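You operate a simulated robot arm through the tools that you are given. There is no shell and no other tool.

You run a simulated two-armed robot. Do the job below in one go: nothing can be reset, and whatever is moved stays where it is left.

TASK
Tare the flat balance, weigh the white jar, sort it by the card and press its lid on.
Fine: at or over the figure GOOD bay, under it REWORK bay. Set down upright: white jar.

It is judged by the outcome, as a careful person would: the job done as asked, and still so three seconds after it is handed in. It fails if anything else is knocked over, pushed out of place, dropped, spilled or broken. Lids that push on must go on centred and level and be pressed home; caps that screw on are set level and turned clockwise until they are tight.

THE ROBOT
Two 7-joint arms with fingered hands on one trunk that stands fixed in place. Base frame: the origin is at the foot of the trunk, x ahead of it, y to its left, z up; the work surface is at about z = 850. Units: mm, degrees, N and s.
The left shoulder is at [70, 157, 1314], the right one opposite. With the tool pointing down near the work surface each hand reaches from about 100 to 880 mm from the base axis, measured 20 degrees to its own side. Payload 5 kg a hand.
The TCP of each hand is the grasp point between the finger pads, 31 mm short of the fingertips. In the tool frame z runs along the fingers and y along their closing line. The gripper opens to 156 mm; its body begins 88 mm behind the TCP. The gripper is a hand of 4 fingers: y runs from the thumb to the fingers, the wrist lies at [0, 0, -249] in the tool frame, and closing takes about 1.5 s.
Orientation is told as [roll, pitch, yaw] about the base's x, y, z axes, in that order, counted from this pose: with the fingers straight down and closing along the base's y, the tool's x points along the base's -x, its y along +y and its z along -z.

THE INTERFACE
- The arms move only by the tool drive_tool. It takes "left_rows", "right_rows" or both (then of equal length, played together; a hand with none holds still); each is a list of rows, each a list of 7 numbers: the gripper command, from -1 (fully open) to 1 (shut), values between in proportion, then the shift along the tool's x, y, z in mm, then the turn, a rotation vector about the tool's x, y, z in degrees. In form: [[hand, dx, dy, dz, wx, wy, wz], ...]. A call has 1 to 20 rows; each row is the pose to reach, as a shift and turn from the pose commanded when the call began, along the tool's axes at that moment. A row lasts 0.2 s, in which the tool goes at most 50 mm and 8.6 degrees; a call with a longer step from one row to the next is refused whole, and so is a gripper value outside its range. Where a pose cannot be reached the arm comes as near as it can. A force on the tool above 40 N (or 10 N above the force at the start of the call, whichever is more), or a blocked arm, ends the call early, and 0.2 s more pass. Each finger travels about 108 mm/s and halts on what it meets, pressing with about 21 N; the grip force reading is that of the motor and also rises with nothing between the fingers. The clock runs only during rows and for 0.2 s after the last one: add rows that repeat a pose to give the fingers time. The reply holds the time, the measured pose of the TCP, the force on the tool along the base axes, the opening and the grip force, in the units named above and with some noise, with the torque about the TCP (base axes, N m) and any sound that the robot's microphone picked up, and new pictures: "pictures" is both (left out), scene, wrist or none (wrist: the cameras of the hands that moved).
- Cameras (640 x 400 px; columns grow to the right, rows downward): "scene" is now at [140.7, -22.4, 1543.4]; the picture's right is [-0.41, -0.91, -0.00], its down [-0.62, 0.28, -0.73] and it looks along [0.67, -0.30, -0.68] (base axes); focal length 340 px, centre (320, 200). "left" rides on the left gripper at [-72, 2, -111] in its tool frame; the picture's right is [-0.02, -1.00, 0.00], its down [0.84, -0.02, -0.54] and it looks along [0.54, -0.01, 0.84] (tool axes); focal length 234 px, centre (320, 200). "right" rides on the right gripper at [72, 2, -111] in its tool frame; the picture's right is [-0.02, 1.00, 0.00], its down [-0.84, -0.02, -0.55] and it looks along [-0.55, -0.01, 0.84] (tool axes); focal length 234 px, centre (320, 200). There is no depth. A picture from a camera that has moved, and an enlarged one, comes with that camera's place and axes in the base frame and with its lens. The place of the scene camera against the robot may be out by one fixed shift of up to 25 mm in any direction.
- move_column(by): slides the trunk up (or, below 0, down) by that many mm; the arms and the scene camera ride with it, the base frame stays. It gives what a move gives, with no picture.
- hand_shape(shape, hand): the hand has 4 fingers and takes this shape, open, in about a second: jaw (thumb against the fingers, like two jaws); tri (thumb and two fingers); tip (a fingertip pinch); poke (one finger out to press); point (the index stretched); flat (the hand flat); cup (the hand cupped); fist (a fist). The gripper value then closes the fingers along that shape, each until it touches; the sizes above hold for jaw. It gives what a move gives, with no picture.
- turn_head(pan, tilt): turns the head with the scene camera to pan (to the left, within 86 degrees either way) and tilt (down, from -29 to 69), counted from straight ahead of the robot. It gives what a move gives, and a new picture of the scene camera.
- enlarge(camera, box): a new picture of the part [left, top, right, bottom] of that camera's present view, enlarged. It takes no simulated time.
- hand_in(): hands the job in; it is judged then, once.

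Places have to be worked out from the pictures, the camera data and where the tool is seen. Open the grippers and draw the arms clear of the work before you hand the job in, unless the task says otherwise.

The tools are called as a command line: name --argument value ..., lists and objects as JSON in quotes. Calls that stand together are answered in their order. drive_tool: Moves the arms, as the interface text tells. Its arguments: {"type":"object","properties":{"left_rows":{"type":"array","items":{"type":"array","items":{"type":"number"}}},"right_rows":{"type":"array","items":{"type":"array","items":{"type":"number"}}},"pictures":{"type":"string","enum":["both","scene","wrist","none"]}},"required":[]} The other tools are called the same way: move_column (by) moves the trunk up or down; hand_shape (shape, hand) gives the hand a shape; turn_head (pan, tilt) turns the head that bears the scene camera; enlarge (camera, box) takes an enlarged picture of a part of a camera's view; hand_in () hands the job in.

At the start:

```text
time: 0.0
left_position: [446.5, -77.6, 1238.8]
left_orientation: [0.0, -0.1, 0.0]
left_wrist_force: [0.1, -0.2, -0.8]
left_ft_torque: [-0.03, 0.01, 0.0]
left_opening: 156.0
left_grasp_force: 0.0
left_shape: jaw
right_position: [435.3, -540.7, 1158.1]
right_orientation: [0.1, -0.1, 0.0]
right_wrist_force: [0.2, 0.6, 0.8]
right_ft_torque: [0.01, -0.01, 0.01]
right_opening: 155.9
right_grasp_force: 0.1
right_shape: jaw
trunk travel left (down, up): [-700.0, 240.0]
head pan, tilt (commanded): [-24.0, 42.7]
```

scene: 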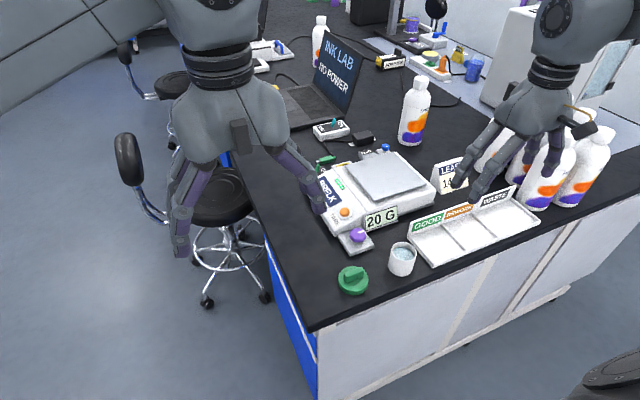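
right: 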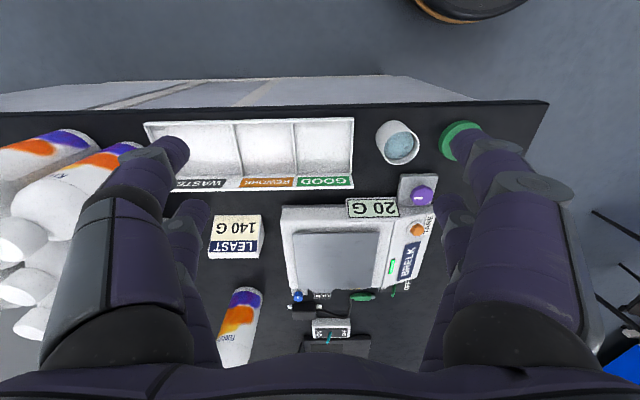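
left: 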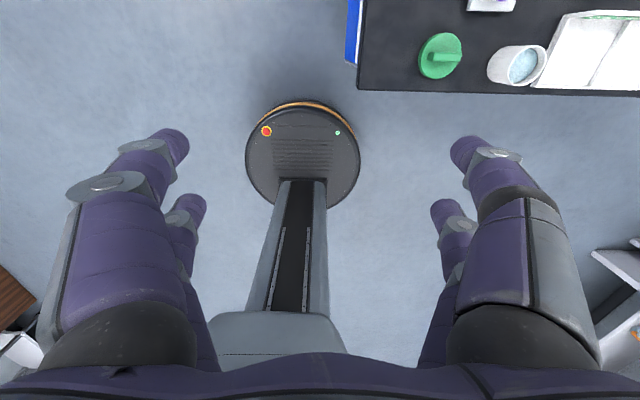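

The scene shows a balance reading 20 G, a white jar, a green lid, a three-bay tray and a card. I enlarge these to read the details before moving anything.

enlarge --camera "scene" --box '[300, 130, 460, 230]'

enlarge --camera "scene" --box '[320, 200, 480, 300]'

enlarge --camera "scene" --box '[400, 140, 560, 240]'

enlarge --camera "right" --box '[190, 110, 510, 310]'

```text
4.00 times, centred on (380, 180) of scene
camera zoom: at [140.7, -22.4, 1543.4], right [-0.41, -0.91, 0.0], down [-0.62, 0.28, -0.73], along [0.67, -0.3, -0.68], focal length 1360 px, centre (80, 280)
```

zoom: 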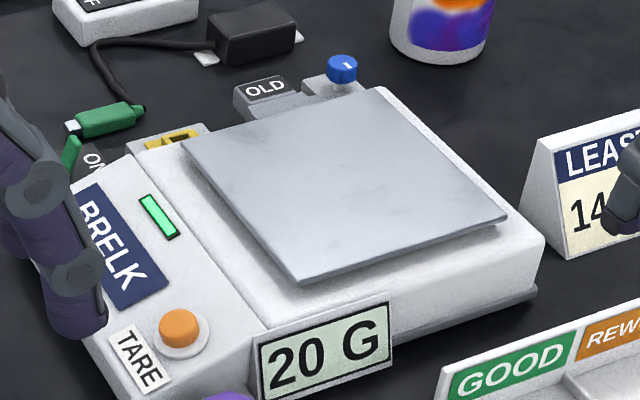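

```text
4.00 times, centred on (400, 250) of scene
camera zoom: at [140.7, -22.4, 1543.4], right [-0.41, -0.91, 0.0], down [-0.62, 0.28, -0.73], along [0.67, -0.3, -0.68], focal length 1360 px, centre (0, 0)
```

zoom: 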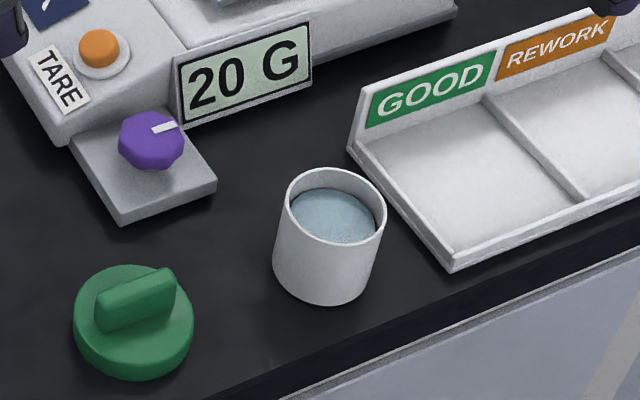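

```text
4.00 times, centred on (480, 190) of scene
camera zoom: at [140.7, -22.4, 1543.4], right [-0.41, -0.91, 0.0], down [-0.62, 0.28, -0.73], along [0.67, -0.3, -0.68], focal length 1360 px, centre (-320, 240)
```

zoom: 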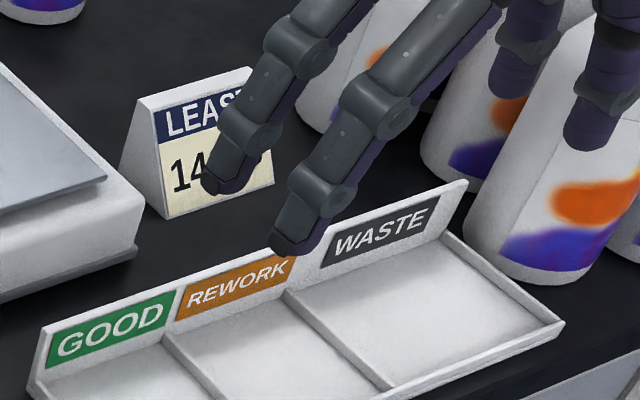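

```text
2.00 times, centred on (350, 210) of right
camera zoom: at [362.0, -537.9, 1269.1], right [0.02, 1.0, 0.0], down [0.84, -0.02, 0.55], along [0.55, -0.01, -0.84], focal length 468 px, centre (260, 180)
```

zoom: 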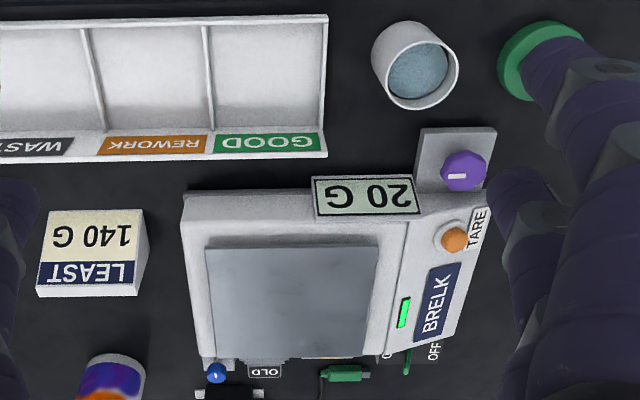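

The card reads LEAST 140 G and the balance shows 20 G on an empty pan, with an orange TARE button. I move the left arm out to the left and raise the right one to clear the view.

drive_tool --left_rows '[[-1, 0, 45, 0, 0, 0, 0], [-1, 0, 90, 0, 0, 0, 0], [-1, 0, 135, 0, 0, 0, 0], [-1, 0, 180, 0, 0, 0, 0], [-1, 0, 225, 0, 0, 0, 0], [-1, 0, 270, 0, 0, 0, 0]]' --right_rows '[[-1, 30, 0, -20, 0, 0, 0], [-1, 60, 0, -40, 0, 0, 0], [-1, 90, 0, -60, 0, 0, 0], [-1, 120, 0, -60, 0, 0, 0], [-1, 120, 0, -60, 0, 0, 0], [-1, 120, 0, -60, 0, 0, 0]]' --pictures "both"

```text
time: 1.4
left_position: [444.4, 195.7, 1238.9]
left_orientation: [0.0, 0.0, -0.1]
left_wrist_force: [-0.5, -0.9, -0.7]
left_ft_torque: [-0.05, -0.02, 0.02]
left_opening: 155.6
left_grasp_force: 0.1
left_shape: jaw
right_position: [311.8, -537.5, 1218.1]
right_orientation: [-0.1, -0.2, 0.1]
right_wrist_force: [-0.3, 0.0, -0.3]
right_ft_torque: [-0.03, -0.01, 0.01]
right_opening: 156.1
right_grasp_force: 0.2
right_shape: jaw
trunk travel left (down, up): [-700.0, 240.0]
head pan, tilt (commanded): [-24.0, 42.7]
camera scene: at [139.9, -19.8, 1543.5], right [-0.41, -0.91, 0.0], down [-0.62, 0.28, -0.74], along [0.67, -0.3, -0.68], focal length 340 px, centre (320, 200)
camera right: at [240.8, -535.5, 1329.2], right [0.02, 1.0, 0.0], down [0.84, -0.02, 0.55], along [0.55, -0.01, -0.84], focal length 234 px, centre (320, 200)
camera left: at [517.1, 198.9, 1350.0], right [0.02, -1.0, 0.0], down [-0.84, -0.02, 0.54], along [-0.54, -0.01, -0.84], focal length 234 px, centre (320, 200)
```

scene: 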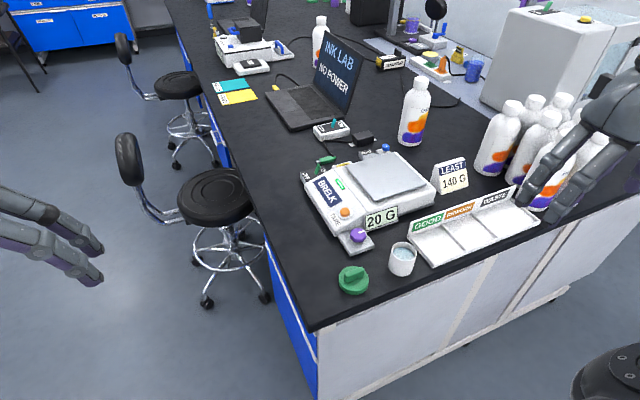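
right: 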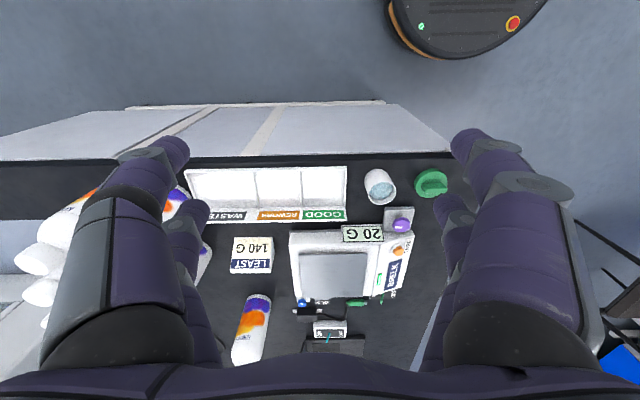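
left: 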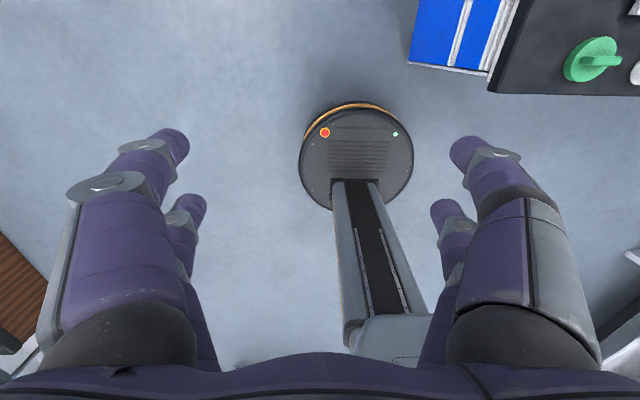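

The view is clear now. I enlarge the balance, the lid and jar, and the wrist view to locate everything.

enlarge --camera "scene" --box '[295, 140, 455, 240]'

enlarge --camera "scene" --box '[395, 150, 555, 270]'

enlarge --camera "right" --box '[270, 150, 470, 310]'

enlarge --camera "right" --box '[170, 150, 410, 230]'

```text
4.00 times, centred on (375, 190) of scene
camera zoom: at [139.9, -19.8, 1543.5], right [-0.41, -0.91, 0.0], down [-0.62, 0.28, -0.74], along [0.67, -0.3, -0.68], focal length 1360 px, centre (100, 240)
```

zoom: 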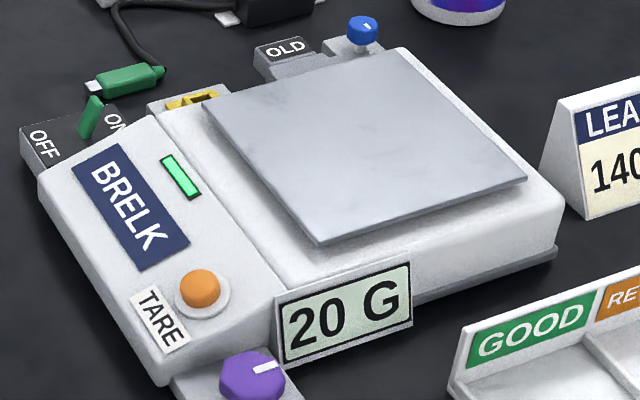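

```text
3.33 times, centred on (475, 210) of scene
camera zoom: at [139.9, -19.8, 1543.5], right [-0.41, -0.91, 0.0], down [-0.62, 0.28, -0.74], along [0.67, -0.3, -0.68], focal length 1133 px, centre (-197, 167)
```

zoom: 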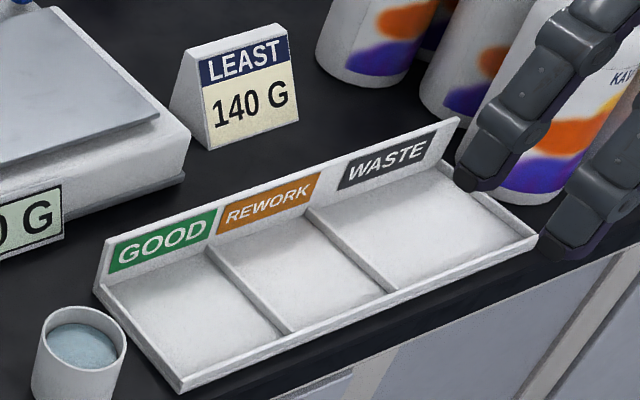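

```text
2.50 times, centred on (370, 230) of right
camera zoom: at [240.8, -535.5, 1329.2], right [0.02, 1.0, 0.0], down [0.84, -0.02, 0.55], along [0.55, -0.01, -0.84], focal length 585 px, centre (195, 125)
```

zoom: 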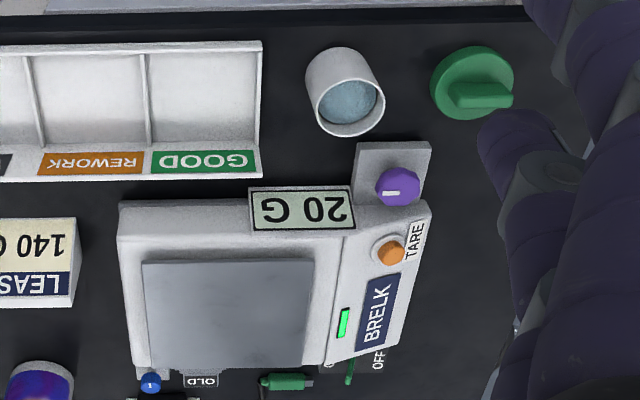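

```text
2.67 times, centred on (290, 190) of right
camera zoom: at [240.8, -535.5, 1329.2], right [0.02, 1.0, 0.0], down [0.84, -0.02, 0.55], along [0.55, -0.01, -0.84], focal length 624 px, centre (400, 227)
```

zoom: 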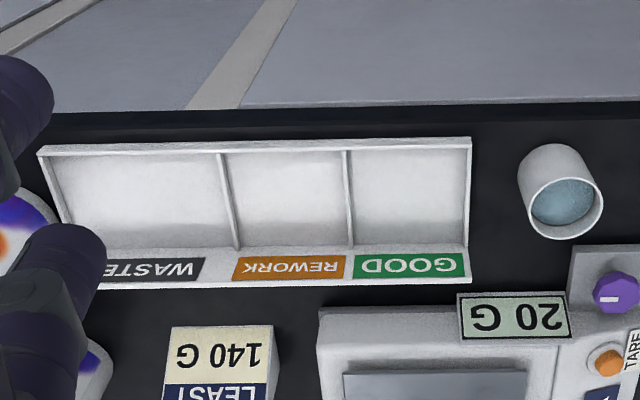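

By two wrist views, TARE is near [668, -350, 910], the jar rim near [496, -412, 909], the lid near [502, -289] and the GOOD bay centre near [518, -532]. I shape the right hand to poke in the open air and look at how the finger lies.

hand_shape --hand "right" --shape "poke"

enlarge --camera "right" --box '[0, 0, 640, 400]'

enlarge --camera "scene" --box '[320, 0, 640, 200]'

```text
time: 2.3
left_position: [445.7, 193.2, 1238.7]
left_orientation: [-0.1, 0.0, 0.1]
left_wrist_force: [0.1, 0.5, 0.0]
left_ft_torque: [0.0, 0.03, 0.0]
left_opening: 156.2
left_grasp_force: 0.0
left_shape: jaw
right_position: [314.2, -540.8, 1217.9]
right_orientation: [0.1, -0.1, 0.1]
right_wrist_force: [-0.7, 0.3, -0.4]
right_ft_torque: [-0.02, 0.03, -0.01]
right_opening: 0.1
right_grasp_force: 0.0
right_shape: poke
trunk travel left (down, up): [-700.0, 240.0]
head pan, tilt (commanded): [-24.0, 42.7]
```

```text
1.00 times, centred on (320, 200) of right (not enlarged: the box is as wide or as high as the picture)
camera zoom: at [242.1, -538.2, 1327.8], right [0.02, 1.0, 0.0], down [0.84, -0.02, 0.55], along [0.55, -0.01, -0.84], focal length 234 px, centre (320, 200)
```

zoom: 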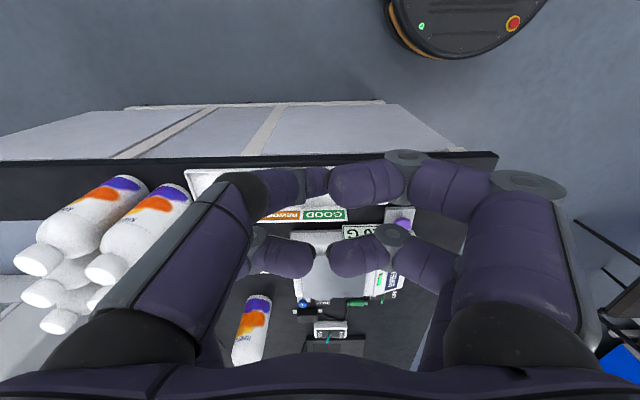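

```text
2.00 times, centred on (480, 100) of scene
camera zoom: at [140.9, -22.9, 1543.4], right [-0.41, -0.91, 0.0], down [-0.62, 0.28, -0.73], along [0.67, -0.3, -0.68], focal length 680 px, centre (0, 400)
```

zoom: 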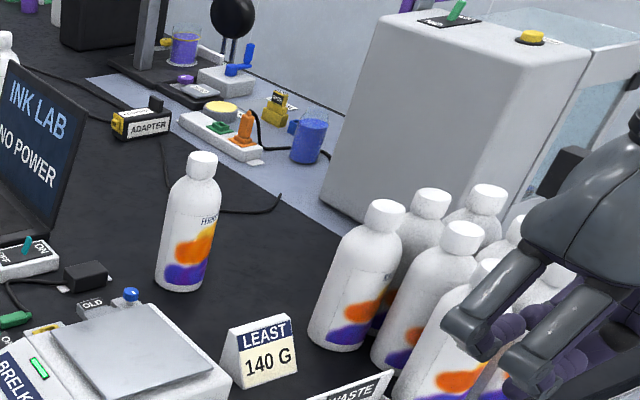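

The poke shape is hard to make out from the wrist camera because the fingers fill the view. I turn the head toward the right hand to see which finger sticks out.

turn_head --pan -65 --tilt 35

enlarge --camera "scene" --box '[160, 100, 480, 300]'

```text
time: 3.4
left_position: [446.2, 194.4, 1239.2]
left_orientation: [-0.1, -0.1, 0.1]
left_wrist_force: [1.1, -0.1, -0.6]
left_ft_torque: [0.01, 0.03, 0.0]
left_opening: 155.9
left_grasp_force: 0.1
left_shape: jaw
right_position: [314.8, -540.2, 1216.6]
right_orientation: [0.0, -0.1, 0.0]
right_wrist_force: [0.6, 0.2, -0.3]
right_ft_torque: [-0.01, -0.01, -0.04]
right_opening: 0.0
right_grasp_force: 0.1
right_shape: poke
trunk travel left (down, up): [-700.0, 240.0]
head pan, tilt (commanded): [-65.0, 35.0]
camera scene: at [102.1, -68.2, 1555.0], right [-0.91, -0.42, 0.0], down [-0.24, 0.52, -0.82], along [0.35, -0.74, -0.57], focal length 340 px, centre (320, 200)
```

scene: 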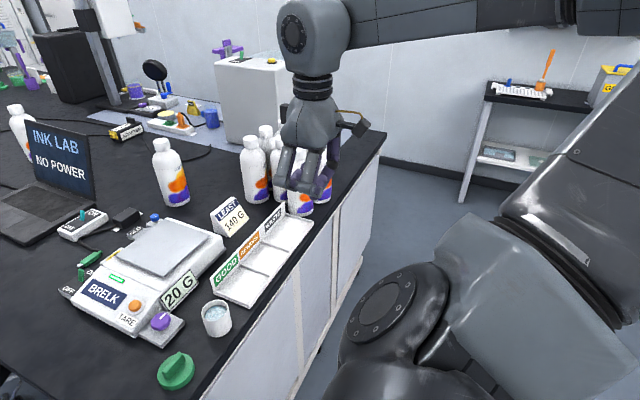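

```text
2.00 times, centred on (320, 200) of scene
camera zoom: at [102.1, -68.2, 1555.0], right [-0.91, -0.42, 0.0], down [-0.24, 0.52, -0.82], along [0.35, -0.74, -0.57], focal length 680 px, centre (320, 200)
```

zoom: 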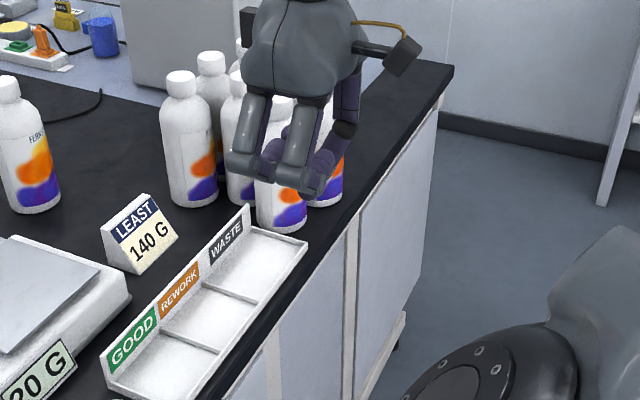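

I take a closer look at the hand itself.

enlarge --camera "scene" --box '[260, 130, 380, 205]'

enlarge --camera "right" --box '[220, 120, 540, 320]'

```text
5.33 times, centred on (320, 168) of scene
camera zoom: at [102.1, -68.2, 1555.0], right [-0.91, -0.42, 0.0], down [-0.24, 0.52, -0.82], along [0.35, -0.74, -0.57], focal length 1813 px, centre (320, 373)
```

zoom: 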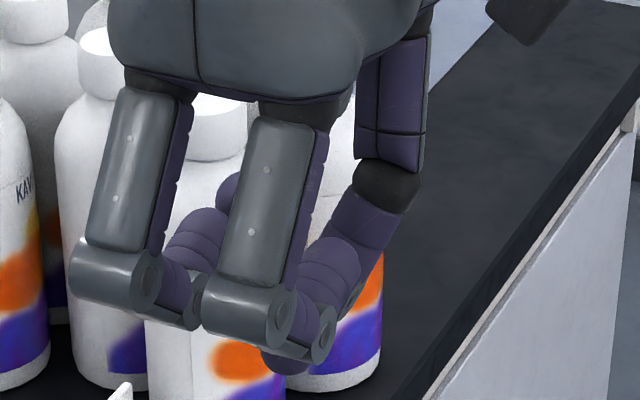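

```text
2.00 times, centred on (380, 220) of right
camera zoom: at [241.9, -537.6, 1328.1], right [0.02, 1.0, 0.0], down [0.84, -0.02, 0.55], along [0.55, -0.01, -0.84], focal length 468 px, centre (200, 160)
```

zoom: 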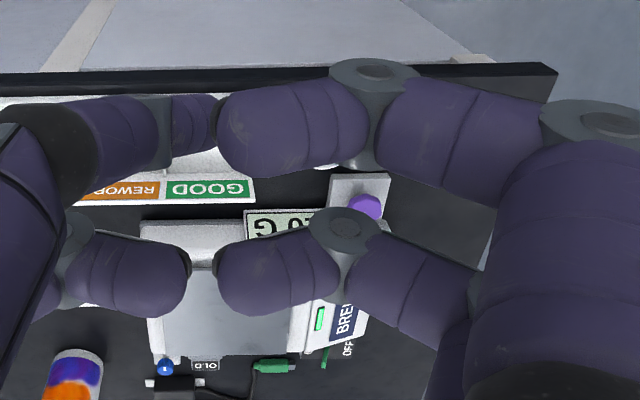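

The two rear-side fingers look curled and I can't tell which tip is lowest. I lift the hand to nearly head height so that the scene camera sees it from the side.

drive_tool --right_rows '[[-1, -24, 24, -26, 0, 0, 0], [-1, -48, 48, -52, 0, 0, 0], [-1, -72, 72, -78, 0, 0, 0], [-1, -96, 96, -104, 0, 0, 0], [-1, -120, 120, -130, 0, 0, 0], [-1, -144, 144, -156, 0, 0, 0], [-1, -168, 168, -182, 0, 0, 0], [-1, -190, 190, -208, 0, 0, 0], [-1, -190, 190, -208, 0, 0, 0]]' --pictures "none"

turn_head --pan -40 --tilt 18

```text
time: 5.4
left_position: [445.7, 192.9, 1239.6]
left_orientation: [0.0, 0.0, 0.0]
left_wrist_force: [-0.8, -0.3, -0.1]
left_ft_torque: [-0.02, 0.01, 0.01]
left_opening: 156.0
left_grasp_force: 0.0
left_shape: jaw
right_position: [502.2, -351.3, 1425.4]
right_orientation: [0.0, -0.1, 0.0]
right_wrist_force: [-0.5, 0.1, 0.7]
right_ft_torque: [0.0, -0.01, 0.0]
right_opening: 0.0
right_grasp_force: 0.1
right_shape: poke
trunk travel left (down, up): [-700.0, 240.0]
head pan, tilt (commanded): [-65.0, 35.0]
```

```text
time: 6.3
left_position: [447.3, 193.4, 1238.5]
left_orientation: [-0.1, 0.0, 0.0]
left_wrist_force: [0.2, 0.8, 0.1]
left_ft_torque: [-0.02, -0.04, -0.03]
left_opening: 156.1
left_grasp_force: 0.1
left_shape: jaw
right_position: [502.0, -351.5, 1424.8]
right_orientation: [0.1, -0.1, 0.2]
right_wrist_force: [-0.1, -0.1, -0.4]
right_ft_torque: [0.03, -0.04, 0.01]
right_opening: 0.0
right_grasp_force: 0.2
right_shape: poke
trunk travel left (down, up): [-700.0, 240.0]
head pan, tilt (commanded): [-40.0, 18.0]
camera scene: at [136.5, -48.0, 1582.0], right [-0.64, -0.77, 0.0], down [-0.24, 0.2, -0.95], along [0.73, -0.61, -0.31], focal length 340 px, centre (320, 200)
```

scene: 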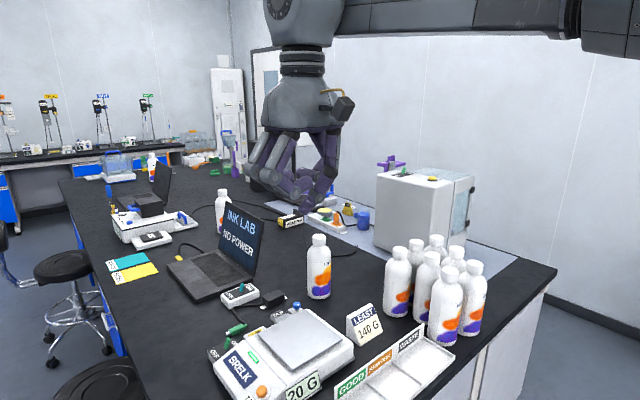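

enlarge --camera "scene" --box '[230, 110, 390, 220]'

```text
3.64 times, centred on (310, 165) of scene
camera zoom: at [136.5, -48.0, 1582.0], right [-0.64, -0.77, 0.0], down [-0.24, 0.2, -0.95], along [0.73, -0.61, -0.31], focal length 1236 px, centre (356, 327)
```

zoom: 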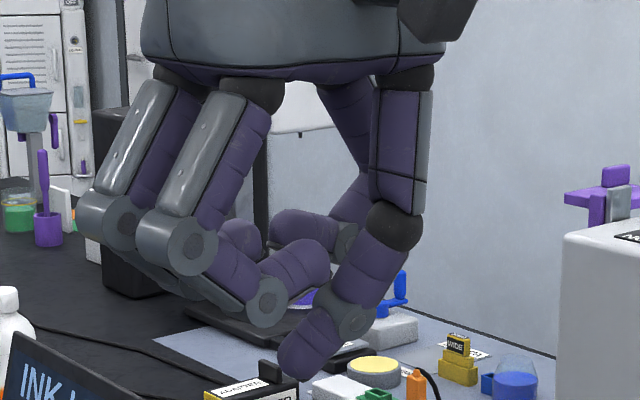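

The side view shows that the poke fingertip is the lowest point and lies about on the tool axis, roughly 25 mm beyond the TCP. I bring it above TARE at about z 1040 and look again.

drive_tool --right_rows '[[-1, -18, 0, 42, 0, 0, 0], [-1, -36, 0, 84, 0, 0, 0], [-1, -54, 0, 126, 0, 0, 0], [-1, -72, 0, 168, 0, 0, 0], [-1, -90, 0, 210, 0, 0, 0], [-1, -108, 0, 252, 0, 0, 0], [-1, -126, 0, 294, 0, 0, 0], [-1, -144, 0, 336, 0, 0, 0], [-1, -166, 0, 375, 0, 0, 0], [-1, -166, 0, 385, 0, 0, 0], [-1, -166, 0, 385, 0, 0, 0]]' --pictures "wrist"

turn_head --pan -28 --tilt 40

```text
time: 8.7
left_position: [445.9, 194.2, 1239.5]
left_orientation: [0.0, 0.0, 0.1]
left_wrist_force: [0.5, -0.5, -0.4]
left_ft_torque: [-0.02, -0.02, 0.01]
left_opening: 155.9
left_grasp_force: 0.1
left_shape: jaw
right_position: [671.2, -350.6, 1041.9]
right_orientation: [0.0, -0.3, 0.0]
right_wrist_force: [0.2, 0.7, -0.1]
right_ft_torque: [0.02, 0.0, 0.01]
right_opening: 0.0
right_grasp_force: 0.1
right_shape: poke
trunk travel left (down, up): [-700.0, 240.0]
head pan, tilt (commanded): [-40.0, 18.0]
camera right: at [598.3, -347.9, 1152.6], right [0.02, 1.0, 0.0], down [0.84, -0.02, 0.55], along [0.55, -0.01, -0.84], focal length 234 px, centre (320, 200)
```

right: 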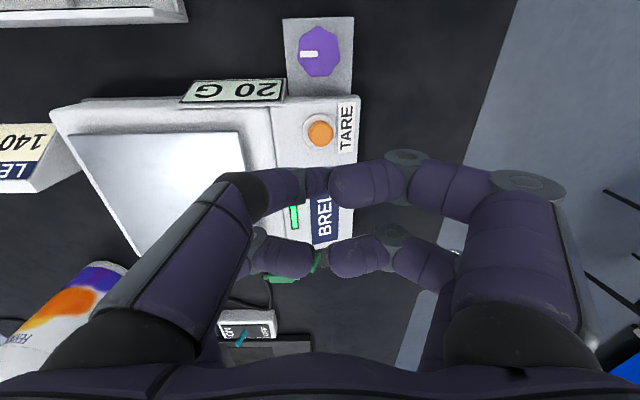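

```text
time: 9.5
left_position: [445.8, 194.3, 1239.0]
left_orientation: [0.0, 0.0, 0.0]
left_wrist_force: [0.2, 0.3, 0.3]
left_ft_torque: [0.02, -0.01, 0.01]
left_opening: 156.0
left_grasp_force: 0.1
left_shape: jaw
right_position: [671.8, -350.2, 1042.9]
right_orientation: [0.0, -0.1, 0.2]
right_wrist_force: [-0.3, -1.1, -0.1]
right_ft_torque: [0.02, -0.04, -0.04]
right_opening: 0.0
right_grasp_force: 0.0
right_shape: poke
trunk travel left (down, up): [-700.0, 240.0]
head pan, tilt (commanded): [-28.0, 40.0]
camera scene: at [140.0, -28.3, 1547.5], right [-0.47, -0.88, 0.0], down [-0.57, 0.3, -0.77], along [0.68, -0.36, -0.64], focal length 340 px, centre (320, 200)
```

scene: 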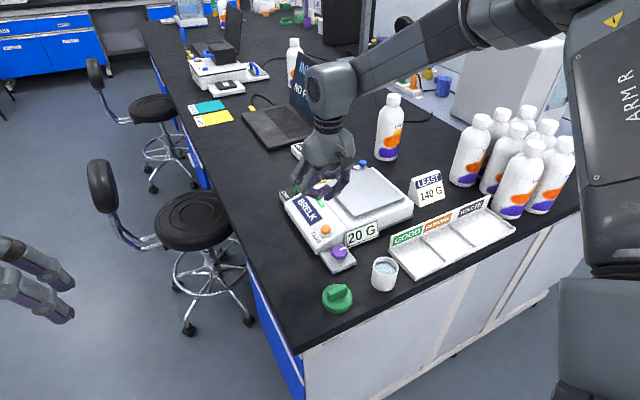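

TARE works out at about [673, -347, 904] from three views. I zoom the wrist camera to see precisely where the poke tip is against the tool axis.

enlarge --camera "right" --box '[240, 90, 400, 210]'

enlarge --camera "scene" --box '[270, 140, 430, 270]'

```text
3.33 times, centred on (320, 150) of right
camera zoom: at [598.5, -348.2, 1152.5], right [0.02, 1.0, 0.0], down [0.84, -0.02, 0.55], along [0.55, -0.01, -0.84], focal length 781 px, centre (320, 367)
```

zoom: 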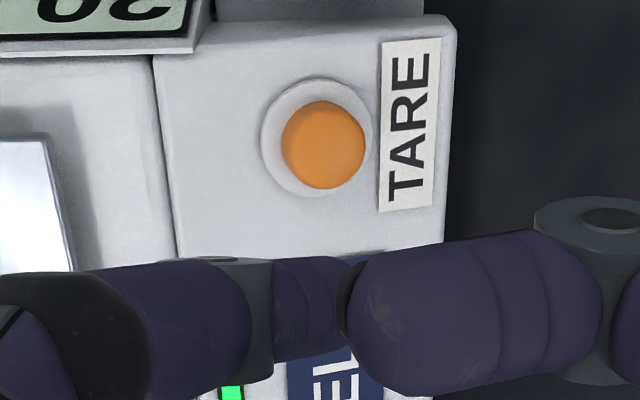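

```text
3.08 times, centred on (350, 205) of scene
camera zoom: at [140.0, -28.3, 1547.5], right [-0.47, -0.88, 0.0], down [-0.57, 0.3, -0.77], along [0.68, -0.36, -0.64], focal length 1046 px, centre (228, 185)
```

zoom: 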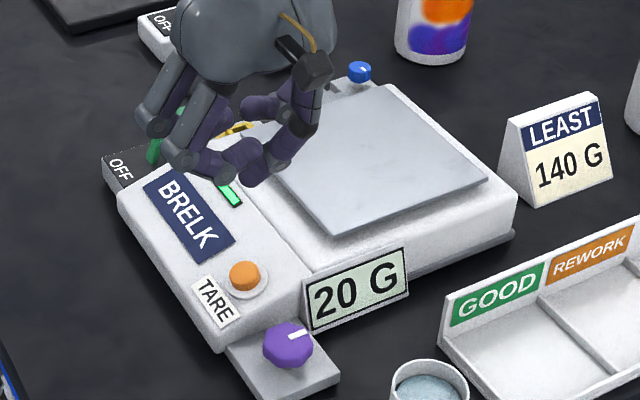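

The fingertip hides partly behind the opposite finger but lies close to the tool axis. I go down to about 10 mm above the button and check again.

drive_tool --right_rows '[[-1, -1, 3, 30, 0, 0, 0], [-1, -1, 3, 60, 0, 0, 0], [-1, -1, 3, 80, 0, 0, 0], [-1, -1, 3, 92, 0, 0, 0], [-1, -1, 3, 92, 0, 0, 0]]' --pictures "none"

enlarge --camera "right" --box '[240, 90, 400, 210]'

enlarge --camera "scene" --box '[270, 170, 400, 270]'

```text
time: 10.7
left_position: [447.4, 193.8, 1239.2]
left_orientation: [0.0, 0.0, 0.0]
left_wrist_force: [-0.6, 0.3, -0.7]
left_ft_torque: [-0.03, 0.01, -0.02]
left_opening: 156.0
left_grasp_force: 0.0
left_shape: jaw
right_position: [672.6, -347.6, 949.3]
right_orientation: [0.0, -0.1, 0.1]
right_wrist_force: [0.2, -0.5, 0.4]
right_ft_torque: [-0.01, 0.0, 0.04]
right_opening: 0.2
right_grasp_force: 0.1
right_shape: poke
trunk travel left (down, up): [-700.0, 240.0]
head pan, tilt (commanded): [-28.0, 40.0]
```

```text
3.33 times, centred on (320, 150) of right
camera zoom: at [599.3, -344.3, 1060.3], right [0.02, 1.0, 0.0], down [0.84, -0.02, 0.55], along [0.55, -0.01, -0.84], focal length 781 px, centre (320, 367)
```

zoom: 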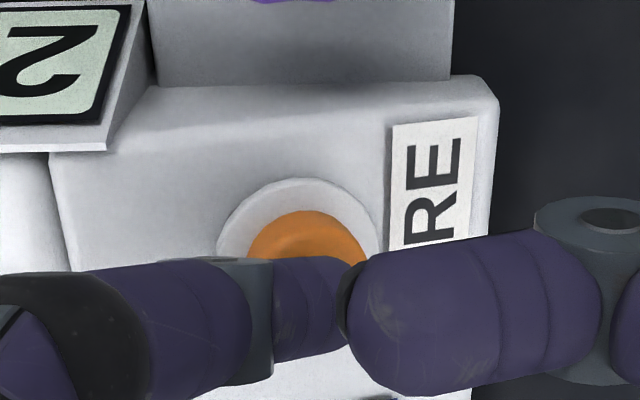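

```text
4.00 times, centred on (335, 220) of scene
camera zoom: at [139.7, -28.2, 1547.4], right [-0.47, -0.88, 0.0], down [-0.57, 0.3, -0.77], along [0.68, -0.36, -0.64], focal length 1360 px, centre (260, 120)
```

zoom: 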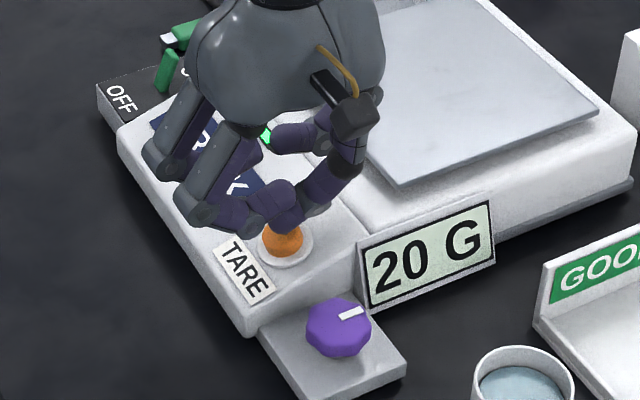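

The tip sits just over the button, a few mm toward +y. I shift 3 mm toward -y and go down slowly in small steps, with the force stop guarding the press.

drive_tool --right_rows '[[-1, 1, -3, 3, 0, 0, 0], [-1, 1, -3, 6, 0, 0, 0], [-1, 1, -3, 9, 0, 0, 0], [-1, 1, -3, 11, 0, 0, 0], [-1, 1, -3, 13, 0, 0, 0], [-1, 1, -3, 15, 0, 0, 0], [-1, 1, -3, 17, 0, 0, 0], [-1, 1, -3, 18, 0, 0, 0]]' --pictures "none"

enlarge --camera "scene" --box '[270, 170, 400, 270]'

enlarge --camera "right" --box '[240, 90, 400, 210]'

```text
time: 12.5
left_position: [442.1, 195.8, 1240.2]
left_orientation: [-0.2, -0.2, 0.0]
left_wrist_force: [0.0, 0.1, 0.3]
left_ft_torque: [0.0, -0.02, 0.04]
left_opening: 155.8
left_grasp_force: 0.1
left_shape: jaw
right_position: [671.1, -347.6, 935.5]
right_orientation: [0.0, -0.4, 0.2]
right_wrist_force: [-0.9, 4.6, 26.6]
right_ft_torque: [0.29, 0.07, -0.01]
right_opening: 0.0
right_grasp_force: 0.2
right_shape: poke
trunk travel left (down, up): [-700.0, 240.0]
head pan, tilt (commanded): [-28.0, 40.0]
heard: click
```

```text
4.00 times, centred on (335, 220) of scene
camera zoom: at [136.2, -25.6, 1548.0], right [-0.47, -0.88, 0.0], down [-0.57, 0.3, -0.77], along [0.68, -0.36, -0.64], focal length 1360 px, centre (260, 120)
```

zoom: 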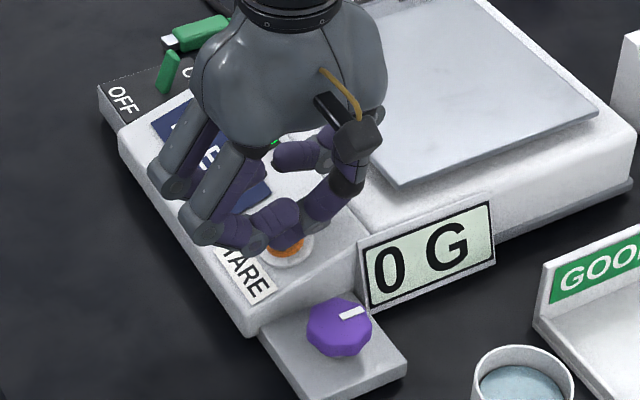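

```text
3.33 times, centred on (320, 150) of right
camera zoom: at [597.0, -345.0, 1046.1], right [0.02, 1.0, 0.0], down [0.83, -0.02, 0.55], along [0.55, -0.01, -0.83], focal length 781 px, centre (320, 367)
```

zoom: 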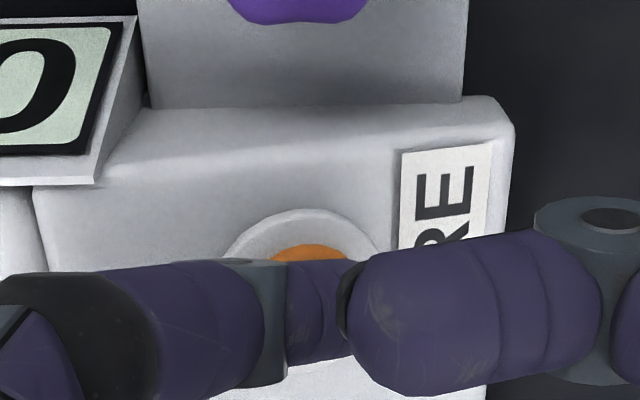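

The microphone heard a click and the display reads 0 G. I lift straight up off the button and check that the display stays at zero.

drive_tool --right_rows '[[-1, 0, 0, -10, 0, 0, 0], [-1, 0, 0, -30, 0, 0, 0], [-1, 0, 0, -60, 0, 0, 0], [-1, 0, 0, -100, 0, 0, 0], [-1, 0, 0, -145, 0, 0, 0], [-1, 0, 0, -190, 0, 0, 0], [-1, 0, 0, -190, 0, 0, 0]]' --pictures "none"

enlarge --camera "scene" --box '[270, 150, 430, 270]'

```text
time: 14.1
left_position: [447.4, 193.9, 1239.3]
left_orientation: [0.0, 0.0, -0.1]
left_wrist_force: [0.2, -0.1, -0.5]
left_ft_torque: [0.01, 0.02, 0.01]
left_opening: 156.0
left_grasp_force: 0.1
left_shape: jaw
right_position: [672.1, -350.9, 1120.6]
right_orientation: [0.0, -0.1, 0.0]
right_wrist_force: [0.3, 0.6, -1.4]
right_ft_torque: [0.03, 0.02, -0.01]
right_opening: 0.1
right_grasp_force: 0.0
right_shape: poke
trunk travel left (down, up): [-700.0, 240.0]
head pan, tilt (commanded): [-28.0, 40.0]
```

```text
3.33 times, centred on (350, 210) of scene
camera zoom: at [140.8, -28.6, 1547.3], right [-0.47, -0.88, 0.0], down [-0.57, 0.3, -0.77], along [0.68, -0.36, -0.64], focal length 1133 px, centre (220, 167)
```

zoom: 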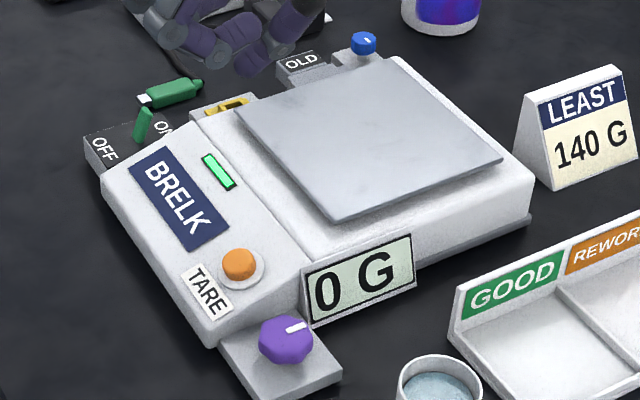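

The display holds 0 G. I set the right hand back to jaw and move it over the jar for a close look.

hand_shape --hand "right" --shape "jaw"

drive_tool --right_rows '[[-1, 40, -14, 0, 0, 0, 0], [-1, 80, -28, 0, 0, 0, 0], [-1, 120, -42, 20, 0, 0, 0], [-1, 150, -54, 40, 0, 0, 0], [-1, 176, -61, 60, 0, 0, 0], [-1, 176, -61, 60, 0, 0, 0]]' --pictures "wrist"

enlarge --camera "right" --box '[220, 60, 460, 220]'

```text
time: 15.0
left_position: [446.2, 193.6, 1239.7]
left_orientation: [-0.1, -0.1, -0.1]
left_wrist_force: [0.5, 0.5, -0.3]
left_ft_torque: [-0.02, 0.03, -0.04]
left_opening: 155.8
left_grasp_force: 0.2
left_shape: jaw
right_position: [670.7, -350.9, 1122.2]
right_orientation: [0.0, -0.2, 0.1]
right_wrist_force: [0.1, -1.1, 0.2]
right_ft_torque: [0.03, 0.01, -0.02]
right_opening: 156.1
right_grasp_force: 0.1
right_shape: jaw
trunk travel left (down, up): [-700.0, 240.0]
head pan, tilt (commanded): [-28.0, 40.0]
```

```text
time: 16.4
left_position: [447.2, 193.6, 1238.9]
left_orientation: [0.0, 0.0, 0.1]
left_wrist_force: [-0.3, 0.1, 0.3]
left_ft_torque: [-0.04, 0.03, -0.03]
left_opening: 155.7
left_grasp_force: 0.0
left_shape: jaw
right_position: [496.7, -412.2, 1060.1]
right_orientation: [0.0, -0.1, 0.1]
right_wrist_force: [0.5, -0.4, 0.7]
right_ft_torque: [0.0, -0.02, 0.0]
right_opening: 156.1
right_grasp_force: 0.1
right_shape: jaw
trunk travel left (down, up): [-700.0, 240.0]
head pan, tilt (commanded): [-28.0, 40.0]
camera right: at [424.0, -409.2, 1171.2], right [0.02, 1.0, 0.0], down [0.84, -0.02, 0.55], along [0.55, -0.01, -0.84], focal length 234 px, centre (320, 200)
```

right: 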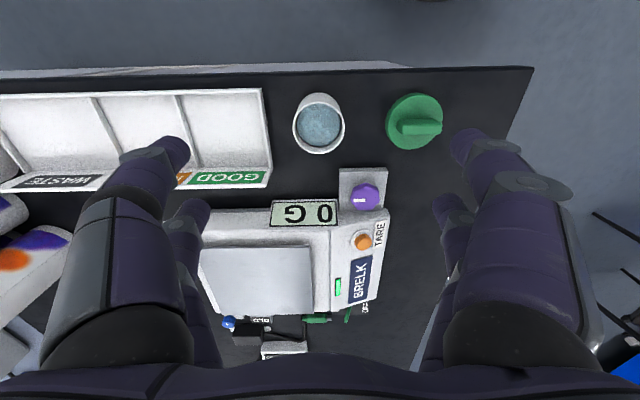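

```text
2.50 times, centred on (340, 140) of right
camera zoom: at [424.0, -409.2, 1171.2], right [0.02, 1.0, 0.0], down [0.84, -0.02, 0.55], along [0.55, -0.01, -0.84], focal length 585 px, centre (270, 350)
```

zoom: 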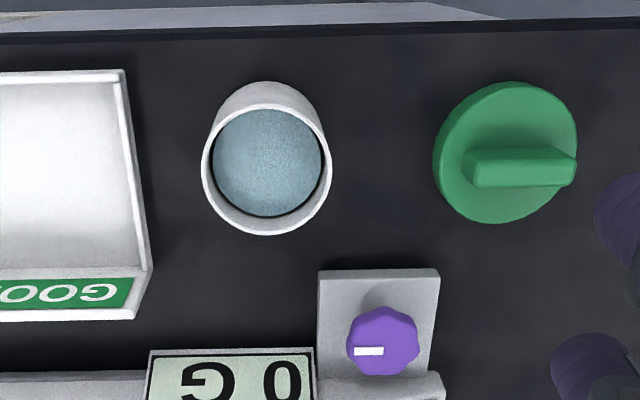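

The jar rim centre works out at [498.4, -412, 909] with a diameter of about 58 mm. I half-close the fingers up here to about 90 mm and centre the tool over the jar.

drive_tool --right_rows '[[-0.5, -1.7, 0, 0, 0, 0, 0], [-0.15, -1.7, 0, 0, 0, 0, 0], [-0.15, -1.7, 0, 40, 0, 0, 0], [-0.15, -1.7, 0, 70, 0, 0, 0], [-0.15, -1.7, 0, 70, 0, 0, 0], [-0.15, -1.7, 0, 70, 0, 0, 0]]' --pictures "wrist"

enlarge --camera "right" --box '[160, 60, 480, 260]'

```text
time: 17.8
left_position: [446.8, 194.2, 1239.4]
left_orientation: [-0.1, 0.1, 0.0]
left_wrist_force: [-0.5, -0.1, 0.7]
left_ft_torque: [-0.02, 0.02, 0.0]
left_opening: 156.0
left_grasp_force: 0.0
left_shape: jaw
right_position: [497.7, -411.8, 990.7]
right_orientation: [-0.1, -0.1, 0.1]
right_wrist_force: [-0.4, -0.6, -0.3]
right_ft_torque: [0.0, -0.01, 0.02]
right_opening: 90.3
right_grasp_force: 0.1
right_shape: jaw
trunk travel left (down, up): [-700.0, 240.0]
head pan, tilt (commanded): [-28.0, 40.0]
camera right: at [424.6, -408.9, 1102.2], right [0.02, 1.0, 0.0], down [0.84, -0.02, 0.55], along [0.55, -0.01, -0.84], focal length 234 px, centre (320, 200)
```

right: 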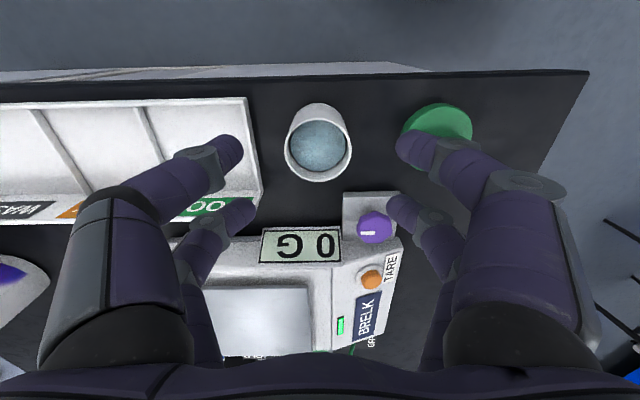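

```text
2.00 times, centred on (320, 160) of right
camera zoom: at [424.6, -408.9, 1102.2], right [0.02, 1.0, 0.0], down [0.84, -0.02, 0.55], along [0.55, -0.01, -0.84], focal length 468 px, centre (320, 280)
```

zoom: 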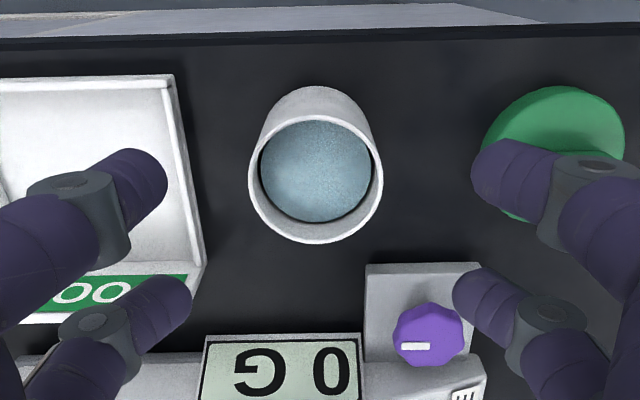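

The opening follows the command (90 mm at -0.15). I zoom tightly onto the jar rim to measure its centre more exactly before descending.

enlarge --camera "right" --box '[270, 95, 370, 157.5]'

enlarge --camera "right" --box '[270, 130, 370, 192.5]'

```text
6.40 times, centred on (320, 126) of right
camera zoom: at [424.6, -408.9, 1102.2], right [0.02, 1.0, 0.0], down [0.84, -0.02, 0.55], along [0.55, -0.01, -0.84], focal length 1499 px, centre (320, 672)
```

zoom: 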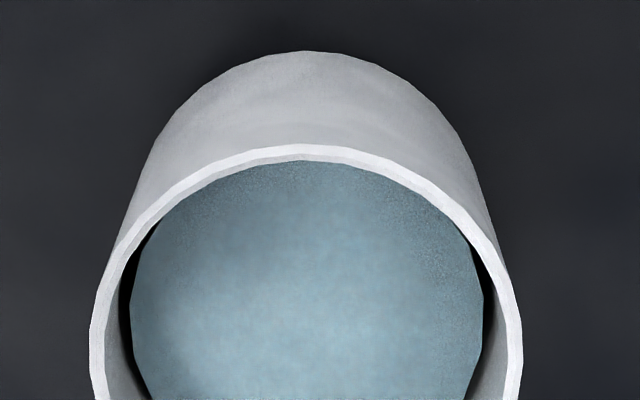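

```text
6.40 times, centred on (320, 161) of right
camera zoom: at [424.6, -408.9, 1102.2], right [0.02, 1.0, 0.0], down [0.84, -0.02, 0.55], along [0.55, -0.01, -0.84], focal length 1499 px, centre (320, 448)
```

zoom: 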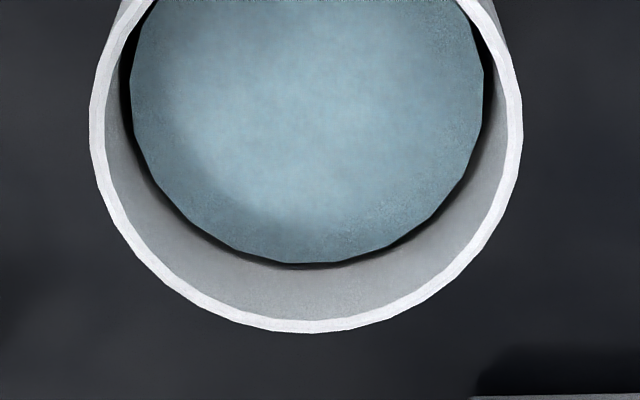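

The rim's front and back edges give a jar centre of [500.6, -412] with a 58 mm diameter and 59 mm height. I move 2.5 mm forward, go down to TCP z = 900 and close gently.

drive_tool --right_rows '[[-0.15, -2.5, 0, 30, 0, 0, 0], [-0.15, -2.5, 0, 60, 0, 0, 0], [-0.15, -2.5, 0, 80, 0, 0, 0], [-0.15, -2.5, 0, 90, 0, 0, 0], [-0.15, -2.5, 0, 90, 0, 0, 0]]' --pictures "both"

```text
time: 19.0
left_position: [446.5, 194.6, 1238.7]
left_orientation: [0.0, 0.0, 0.1]
left_wrist_force: [0.0, -0.3, 0.5]
left_ft_torque: [0.01, -0.04, -0.01]
left_opening: 155.9
left_grasp_force: 0.1
left_shape: jaw
right_position: [499.8, -412.0, 901.8]
right_orientation: [0.0, -0.2, 0.0]
right_wrist_force: [-1.0, -0.5, 0.2]
right_ft_torque: [0.01, -0.01, -0.01]
right_opening: 90.5
right_grasp_force: 0.0
right_shape: jaw
trunk travel left (down, up): [-700.0, 240.0]
head pan, tilt (commanded): [-28.0, 40.0]
camera scene: at [139.8, -28.3, 1547.4], right [-0.47, -0.88, 0.0], down [-0.57, 0.3, -0.77], along [0.68, -0.36, -0.64], focal length 340 px, centre (320, 200)
camera right: at [427.2, -408.6, 1012.3], right [0.02, 1.0, 0.0], down [0.84, -0.02, 0.55], along [0.55, -0.01, -0.84], focal length 234 px, centre (320, 200)
```

scene: 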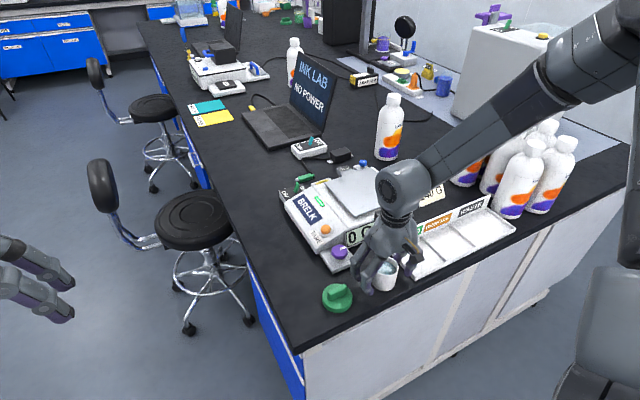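
right: 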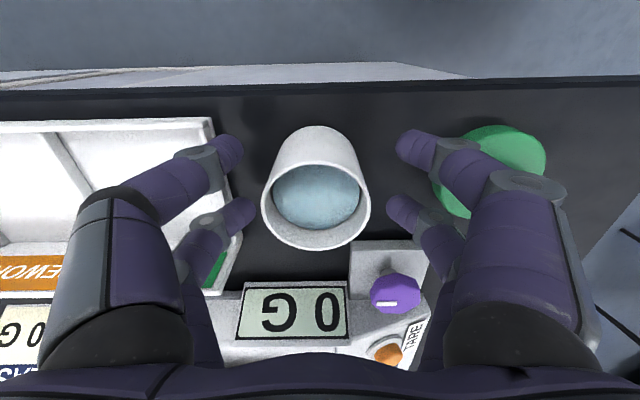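

The fingers stand evenly on both sides of the jar with nothing else in their way. I close slowly until they grip.

drive_tool --right_rows '[[0.0, 0, 0, 0, 0, 0, 0], [0.12, 0, 0, 0, 0, 0, 0], [0.2, 0, 0, 0, 0, 0, 0], [0.25, 0, 0, 0, 0, 0, 0], [0.3, 0, 0, 0, 0, 0, 0], [0.4, 0, 0, 0, 0, 0, 0], [0.6, 0, 0, 0, 0, 0, 0], [0.6, 0, 0, 0, 0, 0, 0], [0.6, 0, 0, 0, 0, 0, 0]]' --pictures "wrist"

```text
time: 21.0
left_position: [445.6, 193.3, 1239.3]
left_orientation: [0.0, 0.0, 0.0]
left_wrist_force: [0.2, 0.0, -0.7]
left_ft_torque: [0.02, -0.03, 0.03]
left_opening: 156.0
left_grasp_force: 0.1
left_shape: jaw
right_position: [500.4, -411.7, 902.1]
right_orientation: [0.0, -0.1, 0.0]
right_wrist_force: [-0.6, -0.2, -0.1]
right_ft_torque: [-0.01, -0.04, 0.0]
right_opening: 35.6
right_grasp_force: 21.1
right_shape: jaw
trunk travel left (down, up): [-700.0, 240.0]
head pan, tilt (commanded): [-28.0, 40.0]
camera right: at [427.2, -408.6, 1012.3], right [0.02, 1.0, 0.0], down [0.84, -0.02, 0.55], along [0.55, -0.01, -0.84], focal length 234 px, centre (320, 200)
```

right: 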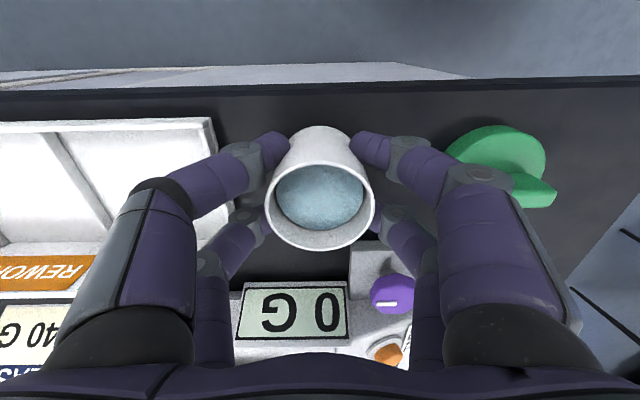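

The grip holds with 21 N on four fingertips, and the opening of 36 mm fits the chords of the jar. I lift it slowly, straight up, watching for tilt or slip.

drive_tool --right_rows '[[0.6, 0, 0, -5, 0, 0, 0], [0.6, 0, 0, -12, 0, 0, 0], [0.6, 0, 0, -25, 0, 0, 0], [0.6, 0, 0, -40, 0, 0, 0], [0.6, 0, 0, -60, 0, 0, 0], [0.6, 0, 0, -80, 0, 0, 0], [0.6, 0, 0, -100, 0, 0, 0], [0.6, 0, 0, -120, 0, 0, 0], [0.6, 0, 0, -130, 0, 0, 0], [0.6, 0, 0, -130, 0, 0, 0]]' --pictures "both"

```text
time: 23.2
left_position: [446.5, 194.1, 1238.3]
left_orientation: [0.0, -0.1, -0.1]
left_wrist_force: [-0.4, 0.6, 0.1]
left_ft_torque: [0.01, 0.02, 0.0]
left_opening: 155.7
left_grasp_force: 0.0
left_shape: jaw
right_position: [499.3, -411.3, 1030.9]
right_orientation: [-0.1, -0.1, 0.1]
right_wrist_force: [-0.1, -0.7, -1.3]
right_ft_torque: [-0.03, 0.01, 0.02]
right_opening: 35.5
right_grasp_force: 21.0
right_shape: jaw
trunk travel left (down, up): [-700.0, 240.0]
head pan, tilt (commanded): [-28.0, 40.0]
camera scene: at [140.3, -28.5, 1547.4], right [-0.47, -0.88, 0.0], down [-0.57, 0.3, -0.77], along [0.68, -0.36, -0.64], focal length 340 px, centre (320, 200)
camera right: at [426.2, -409.6, 1142.3], right [0.02, 1.0, 0.0], down [0.84, -0.02, 0.55], along [0.55, -0.01, -0.84], focal length 234 px, centre (320, 200)
```

scene: 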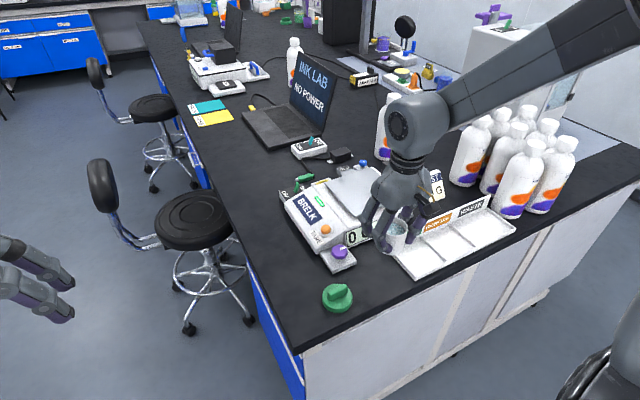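
right: 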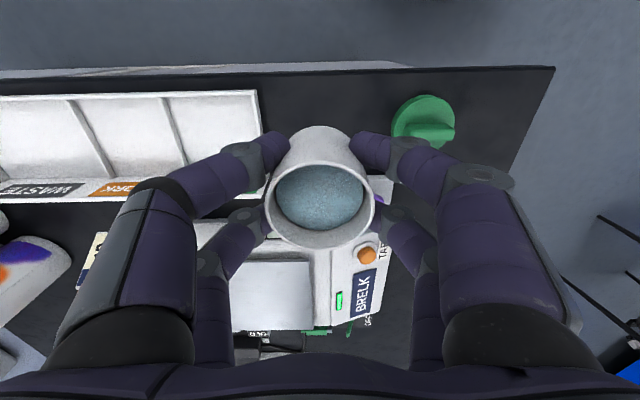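

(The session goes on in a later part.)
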